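You operate a simulated robot arm through the tools that you are given. There is no shell and no other tool. Be economical: measure what you need, move in short steps, check, and stop when the job is done.

The job below is to be done with a simulated robot arm. You get a single attempt, and the scene is never put back.

JOB
Stack the 7 cm cedar block from the dressing table top on top of the 5 cm cedar block.
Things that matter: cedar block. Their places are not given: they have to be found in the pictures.

It is judged by the outcome, as a careful person would: the job done as asked, and still so three seconds after it is handed in. It fails if anything else is knocked over, pushed out of place, dropped, spilled or broken.

ROBOT AND FRAMES
A 7-joint arm with a two-finger parallel gripper, fixed in place. Base frame: the origin is at the foot of the arm, x ahead of it, y to its left, z up; the work surface is at about z = 760. Units: mm, degrees, N and s.
With the tool pointing down near the work surface it reaches from about 200 to 680 mm from the base axis. Its first joint turns from -66.0 to 66.0 degrees. Payload 2.4 kg.
The tool frame sits at the grasp point between the pads (the TCP): z along the fingers, y along the line on which they close. The tips reach 30 mm beyond it. Largest opening 94 mm; finger width 28, thickness 10; the body of the gripper, 50 by 96 mm, starts 55 mm behind the TCP.
Orientation is that of the tool frame in the base frame, as [roll, pitch, yaw] about the fixed x, y, z axes, in that order (R = Rz(yaw) Ry(pitch) Rx(roll)). With the fingers straight down and closing along the base's y, the tool's x points along the base's -x, its y along +y and its z along -z.

CONTROLS
- The arm moves only by the tool nudge_tool. Its arguments are lists of equal length, an entry for each row: "claw": the opening, from 0 (shut) to 1 (fully open); "offset": the shift along the base's x, y, z in mm, a list of three; "spin": the turn about the base's z in degrees. In form: {"claw": [claw, ...], "offset": [[tx, ty, tz], ...], "spin": [spin, ...]}. A call has 1 to 8 rows; each row shifts and turns the commanded pose from where the row before left it. Rows are played at 5 a second. More than 50 mm and 8.6 degrees between two rows, or a gripper value outside its range, and nothing of the call is played. Where a pose cannot be reached the arm comes as near as it can. A force on the tool above 40 N (or 10 N above the force at the start of the call, whichever is more), or a blocked arm, ends the call early, and 0.2 s more pass. The fingers move at their own pace (about 153 mm/s each) and stop on an object; they squeeze with about 36 N. The grip force told is the motor's: it shows also when the fingers shut on nothing. Time passes only in rows, and 0.2 s behind the last, so rows that do not move let the fingers close. It gives the time, the measured TCP pose, the force on the tool (base axes), the opening and the grip force at its end, in the units of the frame above (readings bear some noise).
- Cameras (640 x 400 px; columns grow to the right, rows downward): "scene" is fixed at [50.7, 503.5, 1425.4]; the picture's right is [-0.46, -0.89, 0.00], its down [-0.65, 0.34, -0.67] and it looks along [0.60, -0.31, -0.74] (base axes); focal length 373 px, centre (320, 200). "wrist" rides on the gripper at [76, 14, -102] in the tool frame; the picture's right is [-0.18, 0.98, 0.00], its down [-0.75, -0.14, -0.64] and it looks along [-0.63, -0.12, 0.77] (tool axes); focal length 243 px, centre (320, 200).
- snapshot(camera): a new picture of that camera. It takes no simulated time.
- probe_pixels(camera, pixels): there is no depth. For up to 12 entries [column, row, z] of the newest picture of that camera ("zoom" is the newest enlarged one), the place [x, y] in the base frame at which the ray of that pixel passes the height z, good to about 2 mm. It takes no simulated time.
- close_up(camera, box): a new picture of the part [left, top, right, bottom] of that camera's present view, enlarged. It takes no simulated time.
- hand_in(): hands the job in; it is judged then, once.

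Go step by step. Measure first, check grasps and placings, and put right what went wrong. The budget is 60 turns and 22 pictures, counting those below and the enlarged ones. Unless the task says otherwise, let go and move clear before handing in, and close with one line.

The tools are called after "Request:" as name(argument=value, ...) on one line, values as JSON. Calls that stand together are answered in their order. nudge_tool: Moves the arm, as the interface text tells. Its arguments: {"type":"object","properties":{"claw":{"type":"array"},"offset":{"type":"array"},"spin":{"type":"array"}},"required":["claw","offset","spin"]} The other tools are called the same way: snapshot (camera) takes a picture; probe_pixels (camera, pixels) gives the place at which the rays of pixels pass given heights; close_up (camera, box) takes an enlarged picture of a part of a camera's view; hand_in () hands the job in.

At the start:

```text
t: 0.0
tool_pos: [345.0, 154.3, 1090.7]
ee_rot: [180.0, 0.0, -180.0]
wrist_force: [-0.6, 0.5, -0.5]
finger_gap: 94.0
grip_force: 0.1
```

scene: 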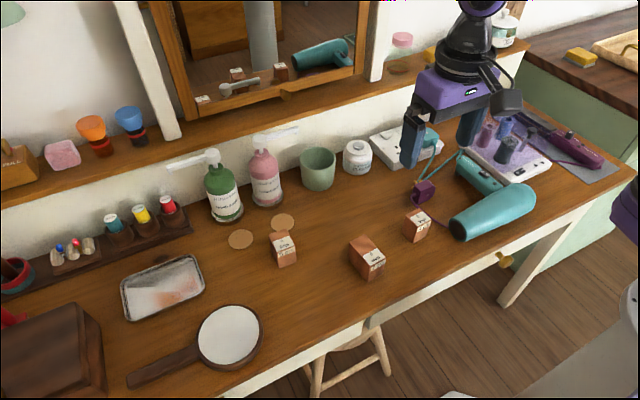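
wrist: 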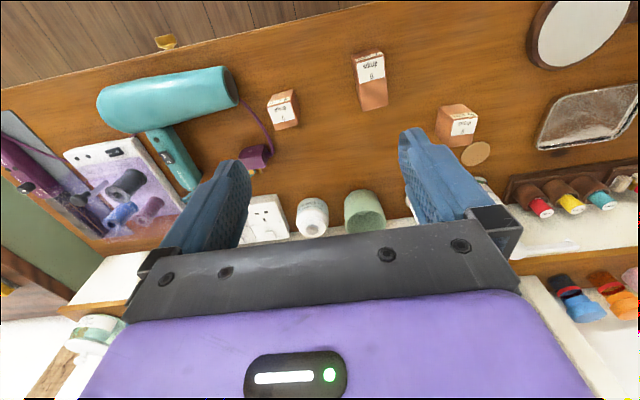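

Three cedar blocks show up in the scene picture near (284,248), (367,258) and (417,225). I'll enlarge that area to read their labels and sizes.

Request:
close_up(camera="scene", box=[250, 190, 450, 315])

Request:
close_up(camera="wrist", box=[240, 30, 500, 192])

```text
3.20 times, centred on (350, 252) of scene
```

zoom: 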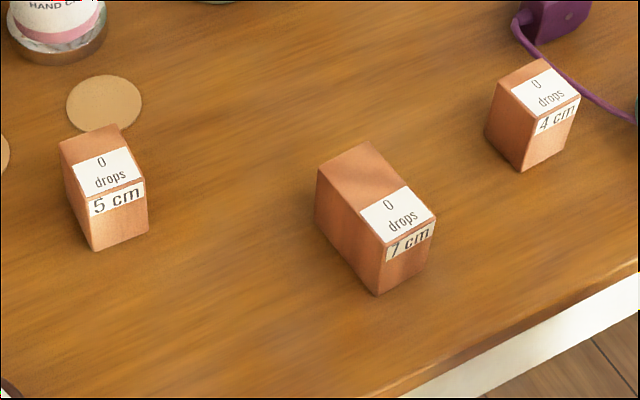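

```text
2.46 times, centred on (370, 111) of wrist
```

zoom: 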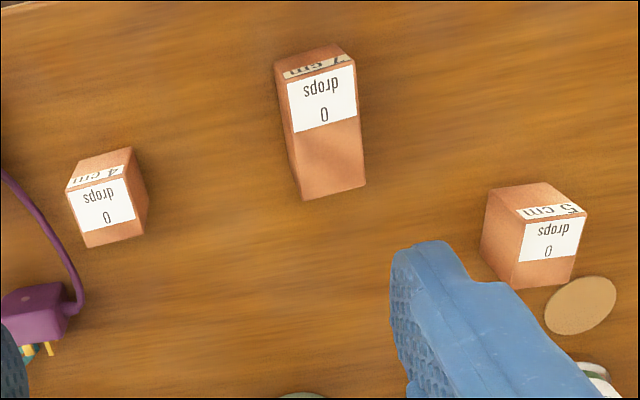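

The labels identify the blocks: 5 cm at scene (284,248), 7 cm at (367,258) and 4 cm at (417,225). Next I'll probe the top and bottom corners of the first two to get their heights.

Request:
probe_pixels(camera="scene", pixels=[[279.7, 267.9, 760], [296.25, 262.6, 760], [268.75, 234.8, 810], [286.25, 228.25, 810], [295.6, 245.1, 810], [277.5, 252.6, 810], [368.1, 282, 760], [384.4, 273.3, 760], [349.1, 242.6, 800], [365, 233.6, 800], [386.6, 257.6, 800], [369.4, 266.4, 800]])

Request:
probe_pixels(camera="scene", pixels=[[277.5, 252.6, 800], [295.6, 245.1, 800], [369.4, 266.4, 790], [386.6, 257.6, 790], [369.4, 266.4, 810], [386.6, 257.6, 810], [348.75, 258.9, 760], [271.25, 250.0, 760]])

```text
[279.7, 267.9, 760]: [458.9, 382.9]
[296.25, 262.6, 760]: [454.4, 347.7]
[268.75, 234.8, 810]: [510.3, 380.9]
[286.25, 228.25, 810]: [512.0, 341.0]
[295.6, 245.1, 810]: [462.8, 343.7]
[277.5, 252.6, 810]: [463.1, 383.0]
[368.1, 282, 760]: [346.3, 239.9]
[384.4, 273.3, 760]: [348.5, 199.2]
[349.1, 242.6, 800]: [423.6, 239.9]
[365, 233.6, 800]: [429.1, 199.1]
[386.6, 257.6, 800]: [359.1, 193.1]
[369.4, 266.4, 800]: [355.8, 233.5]
```

```text
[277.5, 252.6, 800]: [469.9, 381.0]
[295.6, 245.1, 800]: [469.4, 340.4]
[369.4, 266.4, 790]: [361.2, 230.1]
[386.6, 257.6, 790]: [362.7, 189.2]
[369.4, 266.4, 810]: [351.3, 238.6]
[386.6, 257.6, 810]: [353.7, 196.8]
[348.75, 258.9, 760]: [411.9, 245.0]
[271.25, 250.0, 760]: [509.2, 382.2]
```

Both blocks measure about 50 mm high. At z≈810 the 7 cm block is 70×40 mm, long side along x, centred near (386,220) with yaw about +4°. The 5 cm block is centred near (487,362). I'll move above the 7 cm block and check from closer in.

Request:
nudge_tool(claw=[1, 1, 1, 1, 1], offset=[[10, 16, -35], [10, 16, -35], [10, 16, -35], [11, 18, -35], [0, 0, 0]], spin=[1, 1, 1, 1, 0])

Request:
snapshot(camera="wrist")

```text
t: 1.2
tool_pos: [386.2, 220.2, 950.6]
ee_rot: [-180.0, 0.0, -175.8]
wrist_force: [0.4, 0.1, 0.0]
finger_gap: 94.1
grip_force: 0.0
```

```text
17 pictures are left
```

wrist: 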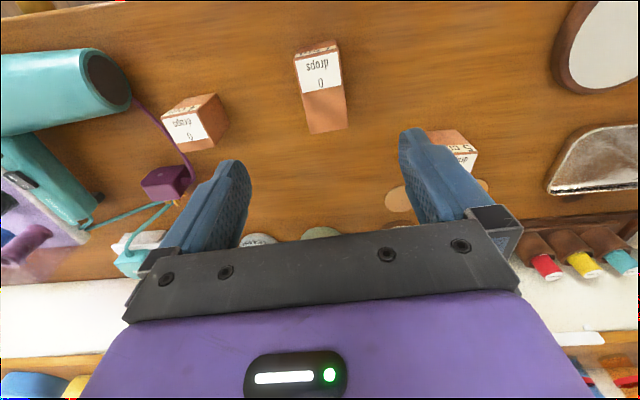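

The 7 cm block sits at wrist (320,87), between the fingers. I'll enlarge it to probe its top corners.

Request:
close_up(camera="wrist", box=[240, 30, 400, 130])

Request:
close_up(camera="scene", box=[220, 210, 380, 310])

```text
4.00 times, centred on (320, 80) of wrist
```

zoom: 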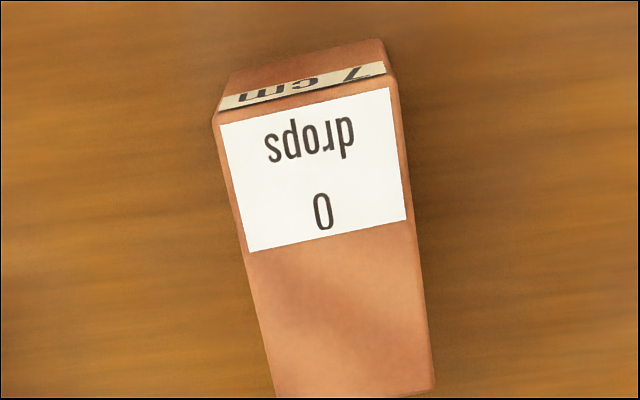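

```text
4.00 times, centred on (300, 260) of scene
```

zoom: 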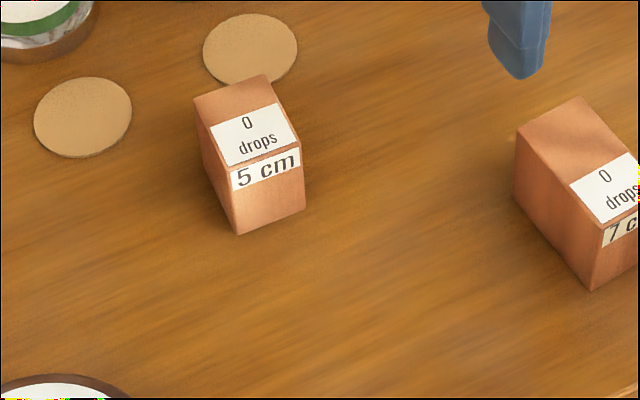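

The corners can be read clearly in both enlargements, so I'll probe them.

Request:
probe_pixels(camera="wrist", pixels=[[293.3, 60.5, 810], [338.9, 50, 810], [309, 134, 810], [347.5, 127.5, 810], [297.5, 48, 760], [335, 40, 760], [293.3, 60.5, 800], [338.9, 50, 800], [309, 134, 800], [347.5, 127.5, 800]])

Request:
probe_pixels(camera="zoom", pixels=[[194, 97, 810], [266, 75, 810], [301, 148, 810], [228, 171, 810], [237, 235, 760], [305, 211, 760]])

```text
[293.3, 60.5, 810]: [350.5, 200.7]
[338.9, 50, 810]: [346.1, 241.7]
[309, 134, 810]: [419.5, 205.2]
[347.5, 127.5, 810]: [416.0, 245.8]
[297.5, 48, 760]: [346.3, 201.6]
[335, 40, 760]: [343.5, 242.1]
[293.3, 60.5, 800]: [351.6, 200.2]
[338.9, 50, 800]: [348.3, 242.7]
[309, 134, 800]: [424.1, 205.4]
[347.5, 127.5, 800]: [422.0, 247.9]
```

```text
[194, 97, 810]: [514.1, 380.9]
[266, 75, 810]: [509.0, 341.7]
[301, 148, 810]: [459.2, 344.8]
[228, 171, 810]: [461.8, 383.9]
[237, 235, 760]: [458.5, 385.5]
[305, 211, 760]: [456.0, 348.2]
```

The 7 cm block is 70×40×50 mm, centred at (383,223) with yaw about +4.5°. The 5 cm block is 50×40×50 mm, centred near (485,364) with yaw about -3.5°. I'll lower onto the 7 cm block.

Request:
nudge_tool(claw=[1, 1, 1, 1, 1, 1], offset=[[-3, 3, -30], [0, 0, -40], [0, 0, -35], [0, 0, -30], [0, 0, -19], [0, 0, 0]], spin=[0.5, 0, 0, 0, 0, 0])

Request:
snapshot(camera="wrist")

```text
t: 2.6
tool_pos: [383.7, 223.1, 794.9]
ee_rot: [179.9, 0.0, -175.4]
wrist_force: [0.2, 0.1, 0.6]
finger_gap: 94.1
grip_force: 0.1
```

```text
14 pictures are left
```

wrist: 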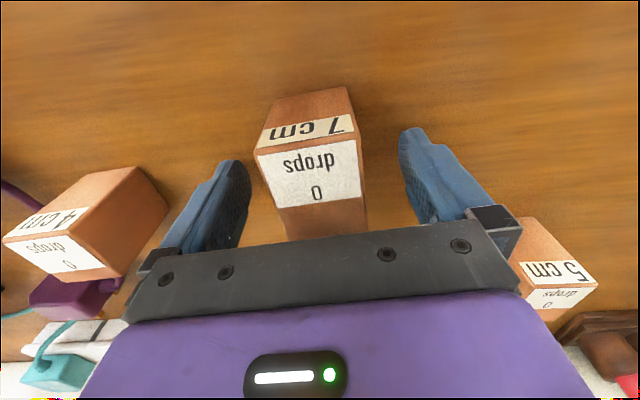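

The block is between the pads, with its front top edge at wrist (255,152)–(357,140). Closing now.

Request:
nudge_tool(claw=[0.35, 0, 0, 0], offset=[[0, 0, 0], [0, 0, 0], [0, 0, 0], [0, 0, 0]], spin=[0, 0, 0, 0])

```text
t: 3.6
tool_pos: [383.9, 224.6, 797.0]
ee_rot: [-180.0, 0.0, -175.4]
wrist_force: [-0.2, 2.4, 2.2]
finger_gap: 43.6
grip_force: 35.8
```

It's holding at a 43.6 mm gap and 36 N. I'll lift straight up and check.

Request:
nudge_tool(claw=[0, 0, 0, 0, 0], offset=[[0, 0, 10], [0, 0, 25], [0, 0, 40], [0, 0, 40], [0, 0, 0]], spin=[0, 0, 0, 0, 0])

Request:
snapshot(camera="wrist")

Request:
snapshot(camera="scene")

```text
t: 4.8
tool_pos: [381.0, 223.1, 911.2]
ee_rot: [180.0, 0.0, -175.4]
wrist_force: [0.0, 0.0, -0.8]
finger_gap: 43.8
grip_force: 36.4
```

```text
13 pictures are left
```

wrist: 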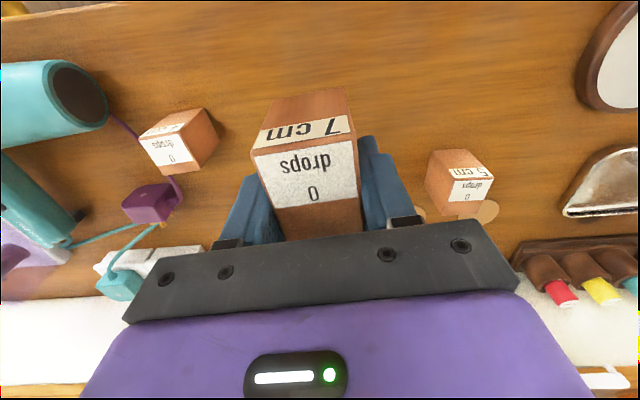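

```text
12 pictures are left
```

scene: 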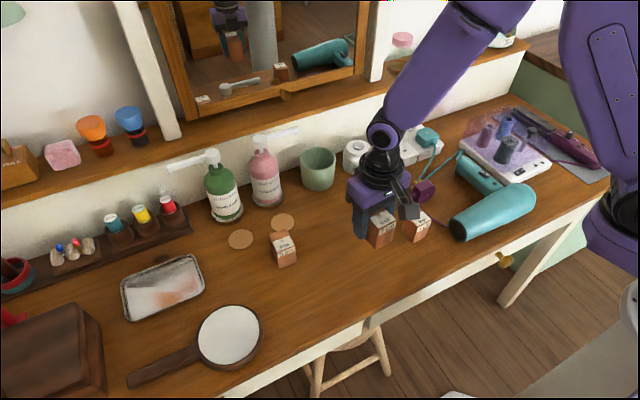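

The block is held level. I'll measure where it sits in the grip and get a fresh fix on the 5 cm block at wrist (460,183).

Request:
close_up(camera="wrist", box=[240, 80, 368, 160])

Request:
close_up(camera="wrist", box=[410, 140, 538, 220])

```text
5.00 times, centred on (304, 120) of wrist
```

zoom: 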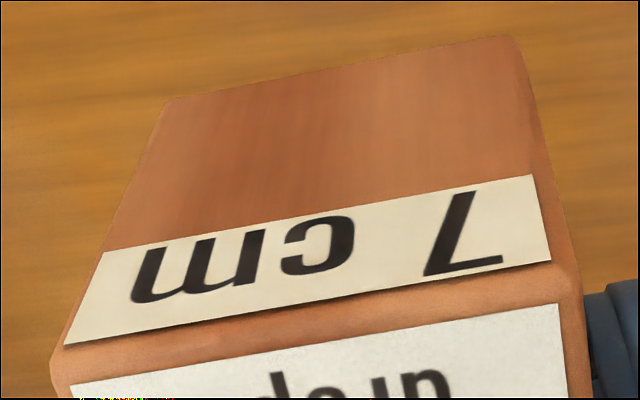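

```text
5.00 times, centred on (474, 180) of wrist
```

zoom: 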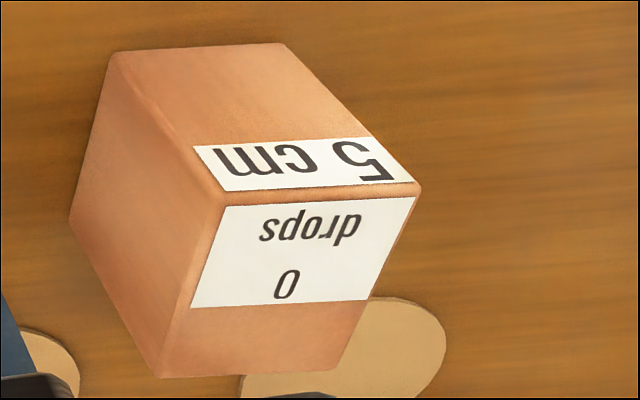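

Request:
probe_pixels(camera="zoom", pixels=[[221, 198, 810], [420, 185, 810], [160, 378, 810], [335, 368, 810], [112, 53, 760], [285, 43, 760], [70, 218, 760]])

Request:
probe_pixels(camera="wrist", pixels=[[250.6, 153, 925], [356, 137, 925], [274, 100, 875], [344, 87.4, 875]])

```text
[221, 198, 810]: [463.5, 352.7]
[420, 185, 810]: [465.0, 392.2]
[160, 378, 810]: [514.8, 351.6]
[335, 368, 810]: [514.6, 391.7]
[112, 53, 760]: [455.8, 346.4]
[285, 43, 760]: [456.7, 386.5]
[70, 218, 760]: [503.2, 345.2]
```

```text
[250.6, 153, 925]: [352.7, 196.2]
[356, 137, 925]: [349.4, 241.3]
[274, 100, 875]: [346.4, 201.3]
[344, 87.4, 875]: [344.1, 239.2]
```

The held block is centred on the grip to within 2 mm. The 5 cm block's base puts its centre at about (482.5,365), yaw -2°. I'll carry the block across at this height, turning -6.5°.

Request:
nudge_tool(claw=[0, 0, 0, 0, 0, 0, 0], offset=[[15, 22, 4], [20, 28, 4], [20, 28, 0], [20, 28, 0], [15, 22, 0], [9.5, 13.7, 0], [0, 0, 0]], spin=[-1, -1.5, -1.5, -1.5, -1, 0, 0])

Request:
snapshot(camera="wrist")

Request:
close_up(camera="scene", box=[200, 160, 360, 290])

```text
t: 6.4
tool_pos: [483.4, 366.1, 918.6]
ee_rot: [180.0, 0.0, 178.0]
wrist_force: [0.1, 0.3, 0.3]
finger_gap: 43.4
grip_force: 36.0
```

```text
9 pictures are left
```

wrist: 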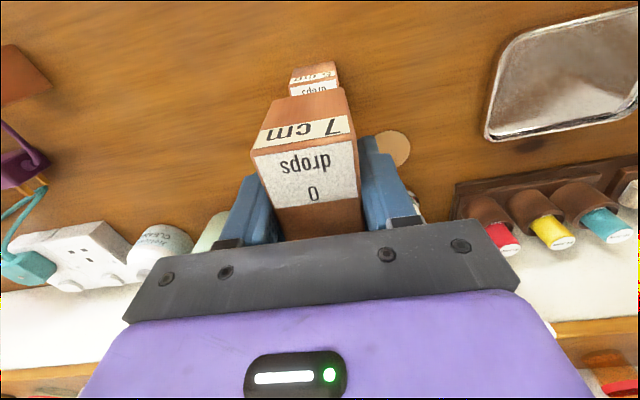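

```text
3.08 times, centred on (280, 225) of scene
```

zoom: 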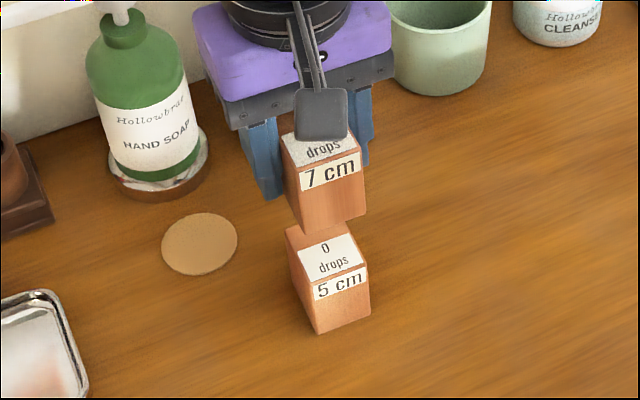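

The 7 cm block hovers straight above the 5 cm one, with its bottom at about z=883. I'll lower it to some 12 mm clear and check.

Request:
nudge_tool(claw=[0, 0, 0, 0, 0], offset=[[0, 0, -18], [0, 0, -18], [0, 0, -14], [0, 0, -8], [0, 0, 0]], spin=[0, 0, 0, 0, 0])

Request:
close_up(camera="scene", box=[230, 190, 342, 260])

Request:
snapshot(camera="wrist")

```text
t: 7.6
tool_pos: [485.2, 364.1, 860.8]
ee_rot: [-179.9, -0.1, 178.0]
wrist_force: [0.3, 0.2, -0.8]
finger_gap: 43.4
grip_force: 36.0
```

```text
5.71 times, centred on (286, 225) of scene
```

zoom: 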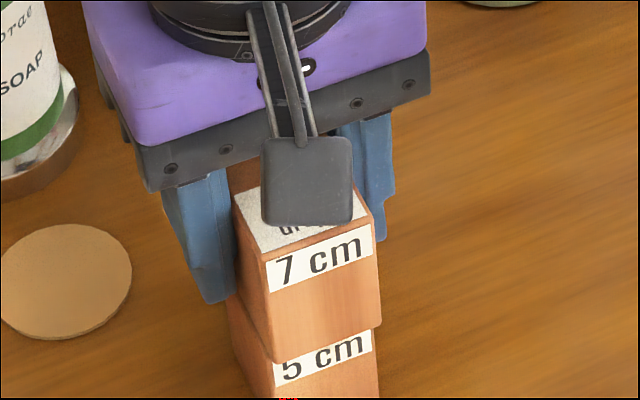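

```text
6 pictures are left
```

wrist: 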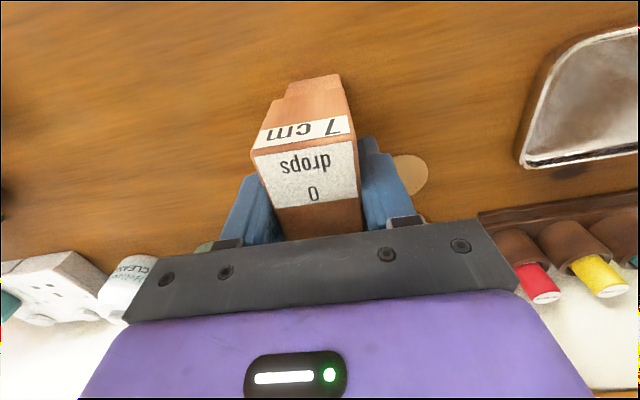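

The two are lined up sideways: the blocks' edges match in the scene enlargement. Now I'll lower slowly, watching the force.

Request:
nudge_tool(claw=[0, 0, 0, 0], offset=[[0, 0, -3], [0, 0, -3], [0, 0, -2], [0, 0, 0]], spin=[0, 0, 0, 0])

```text
t: 8.6
tool_pos: [485.5, 366.3, 855.4]
ee_rot: [179.7, 0.2, 178.0]
wrist_force: [-4.9, -4.4, 32.3]
finger_gap: 43.7
grip_force: 35.9
```

It has touched down, with 32 N upward at TCP z≈855, so the 5 cm block's top is at about z=818. I'll ease up slightly to take the load off.

Request:
nudge_tool(claw=[0, 0], offset=[[0, 0, 1], [0, 0, 0]], spin=[0, 0])

Request:
close_up(camera="scene", box=[230, 200, 342, 270])

```text
t: 9.2
tool_pos: [485.5, 366.1, 855.7]
ee_rot: [179.8, 0.1, 178.0]
wrist_force: [2.2, -1.2, 23.9]
finger_gap: 43.5
grip_force: 35.5
```

```text
5.71 times, centred on (286, 235) of scene
```

zoom: 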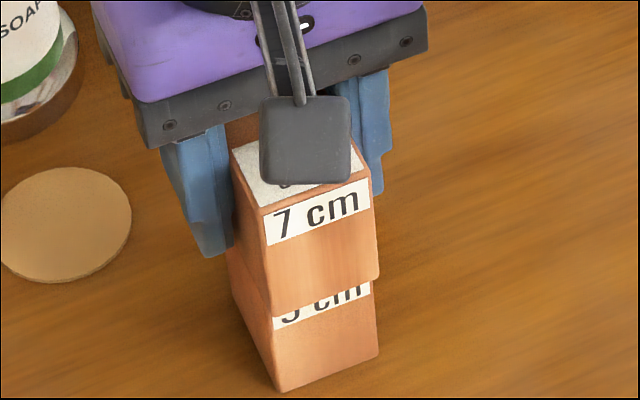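

The blocks are touching and square to each other. I'll ease off another 2 mm of preload, then read the force again.

Request:
nudge_tool(claw=[0, 0], offset=[[0, 0, 2], [0, 0, 0]], spin=[0, 0])

```text
t: 9.8
tool_pos: [481.8, 365.6, 855.2]
ee_rot: [-179.8, -0.2, 177.9]
wrist_force: [4.1, 1.0, 9.5]
finger_gap: 43.7
grip_force: 36.5
```

Contact is down to about 9 N, so the block is resting with little load. Opening partway in place.

Request:
nudge_tool(claw=[0.6, 0.75, 0.85, 0.85], offset=[[0, 0, 0], [0, 0, 0], [0, 0, 0], [0, 0, 0]], spin=[0, 0, 0, 0])

Request:
snapshot(camera="wrist")

```text
t: 10.8
tool_pos: [483.5, 365.6, 855.5]
ee_rot: [180.0, 0.0, 178.0]
wrist_force: [-0.7, -0.3, 0.7]
finger_gap: 80.1
grip_force: 0.0
```

```text
4 pictures are left
```

wrist: 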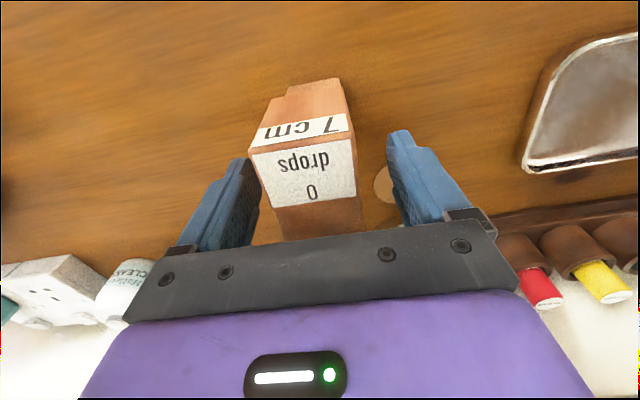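

The block stayed put with both fingers clear of it. I'll raise the arm straight up.

Request:
nudge_tool(claw=[0.85, 0.85, 0.85, 0.85, 0.85, 0.85], offset=[[0, 0, 15], [0, 0, 30], [0, 0, 40], [0, 0, 40], [0, 0, 30], [0, 0, 0]], spin=[0, 0, 0, 0, 0, 0])

Request:
nudge_tool(claw=[0.85, 0.85, 0.85, 0.85], offset=[[-25, -35, 10], [-25, -35, 10], [-25, -35, 0], [0, 0, 0]], spin=[0, 0, 0, 0])

Request:
snapshot(camera="scene")

Request:
close_up(camera="scene", box=[220, 180, 348, 280])

```text
t: 12.2
tool_pos: [485.0, 363.2, 1012.8]
ee_rot: [179.9, 0.1, 178.1]
wrist_force: [0.1, 0.4, 0.3]
finger_gap: 80.1
grip_force: 0.0
```

```text
t: 13.2
tool_pos: [408.2, 260.6, 1031.3]
ee_rot: [-180.0, 0.0, 178.0]
wrist_force: [-0.1, -0.1, 0.5]
finger_gap: 79.8
grip_force: 0.0
```

```text
3 pictures are left
```

scene: 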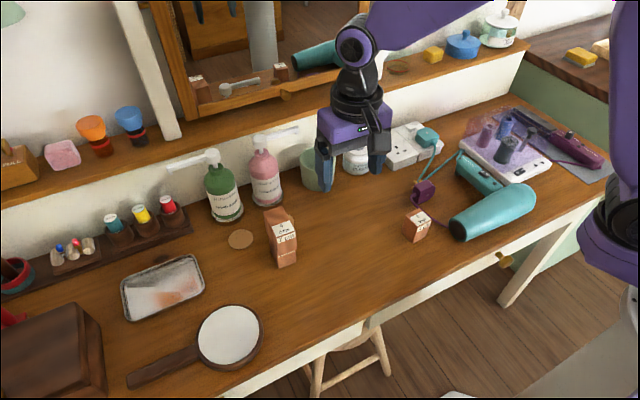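

```text
4.00 times, centred on (284, 230) of scene
```

zoom: 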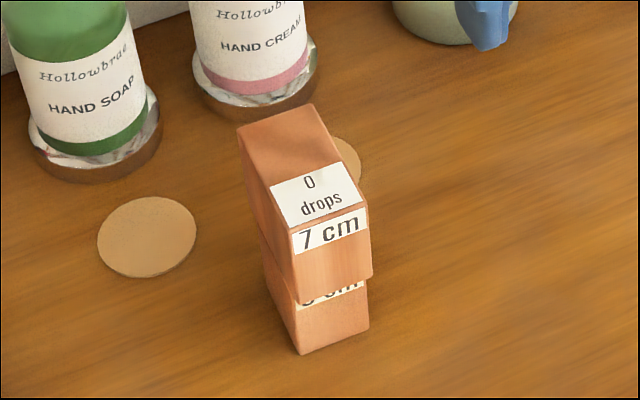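

The 7 cm block stands level and steady on the 5 cm one at scene (284,240), nothing else has moved, and the arm is clear. Handing in.

Request:
hand_in()

```text
The job is handed in.
```

The 7 cm cedar block is stacked on the 5 cm cedar block; in the last pictures it stood level, the arm was clear, and nothing else had moved.
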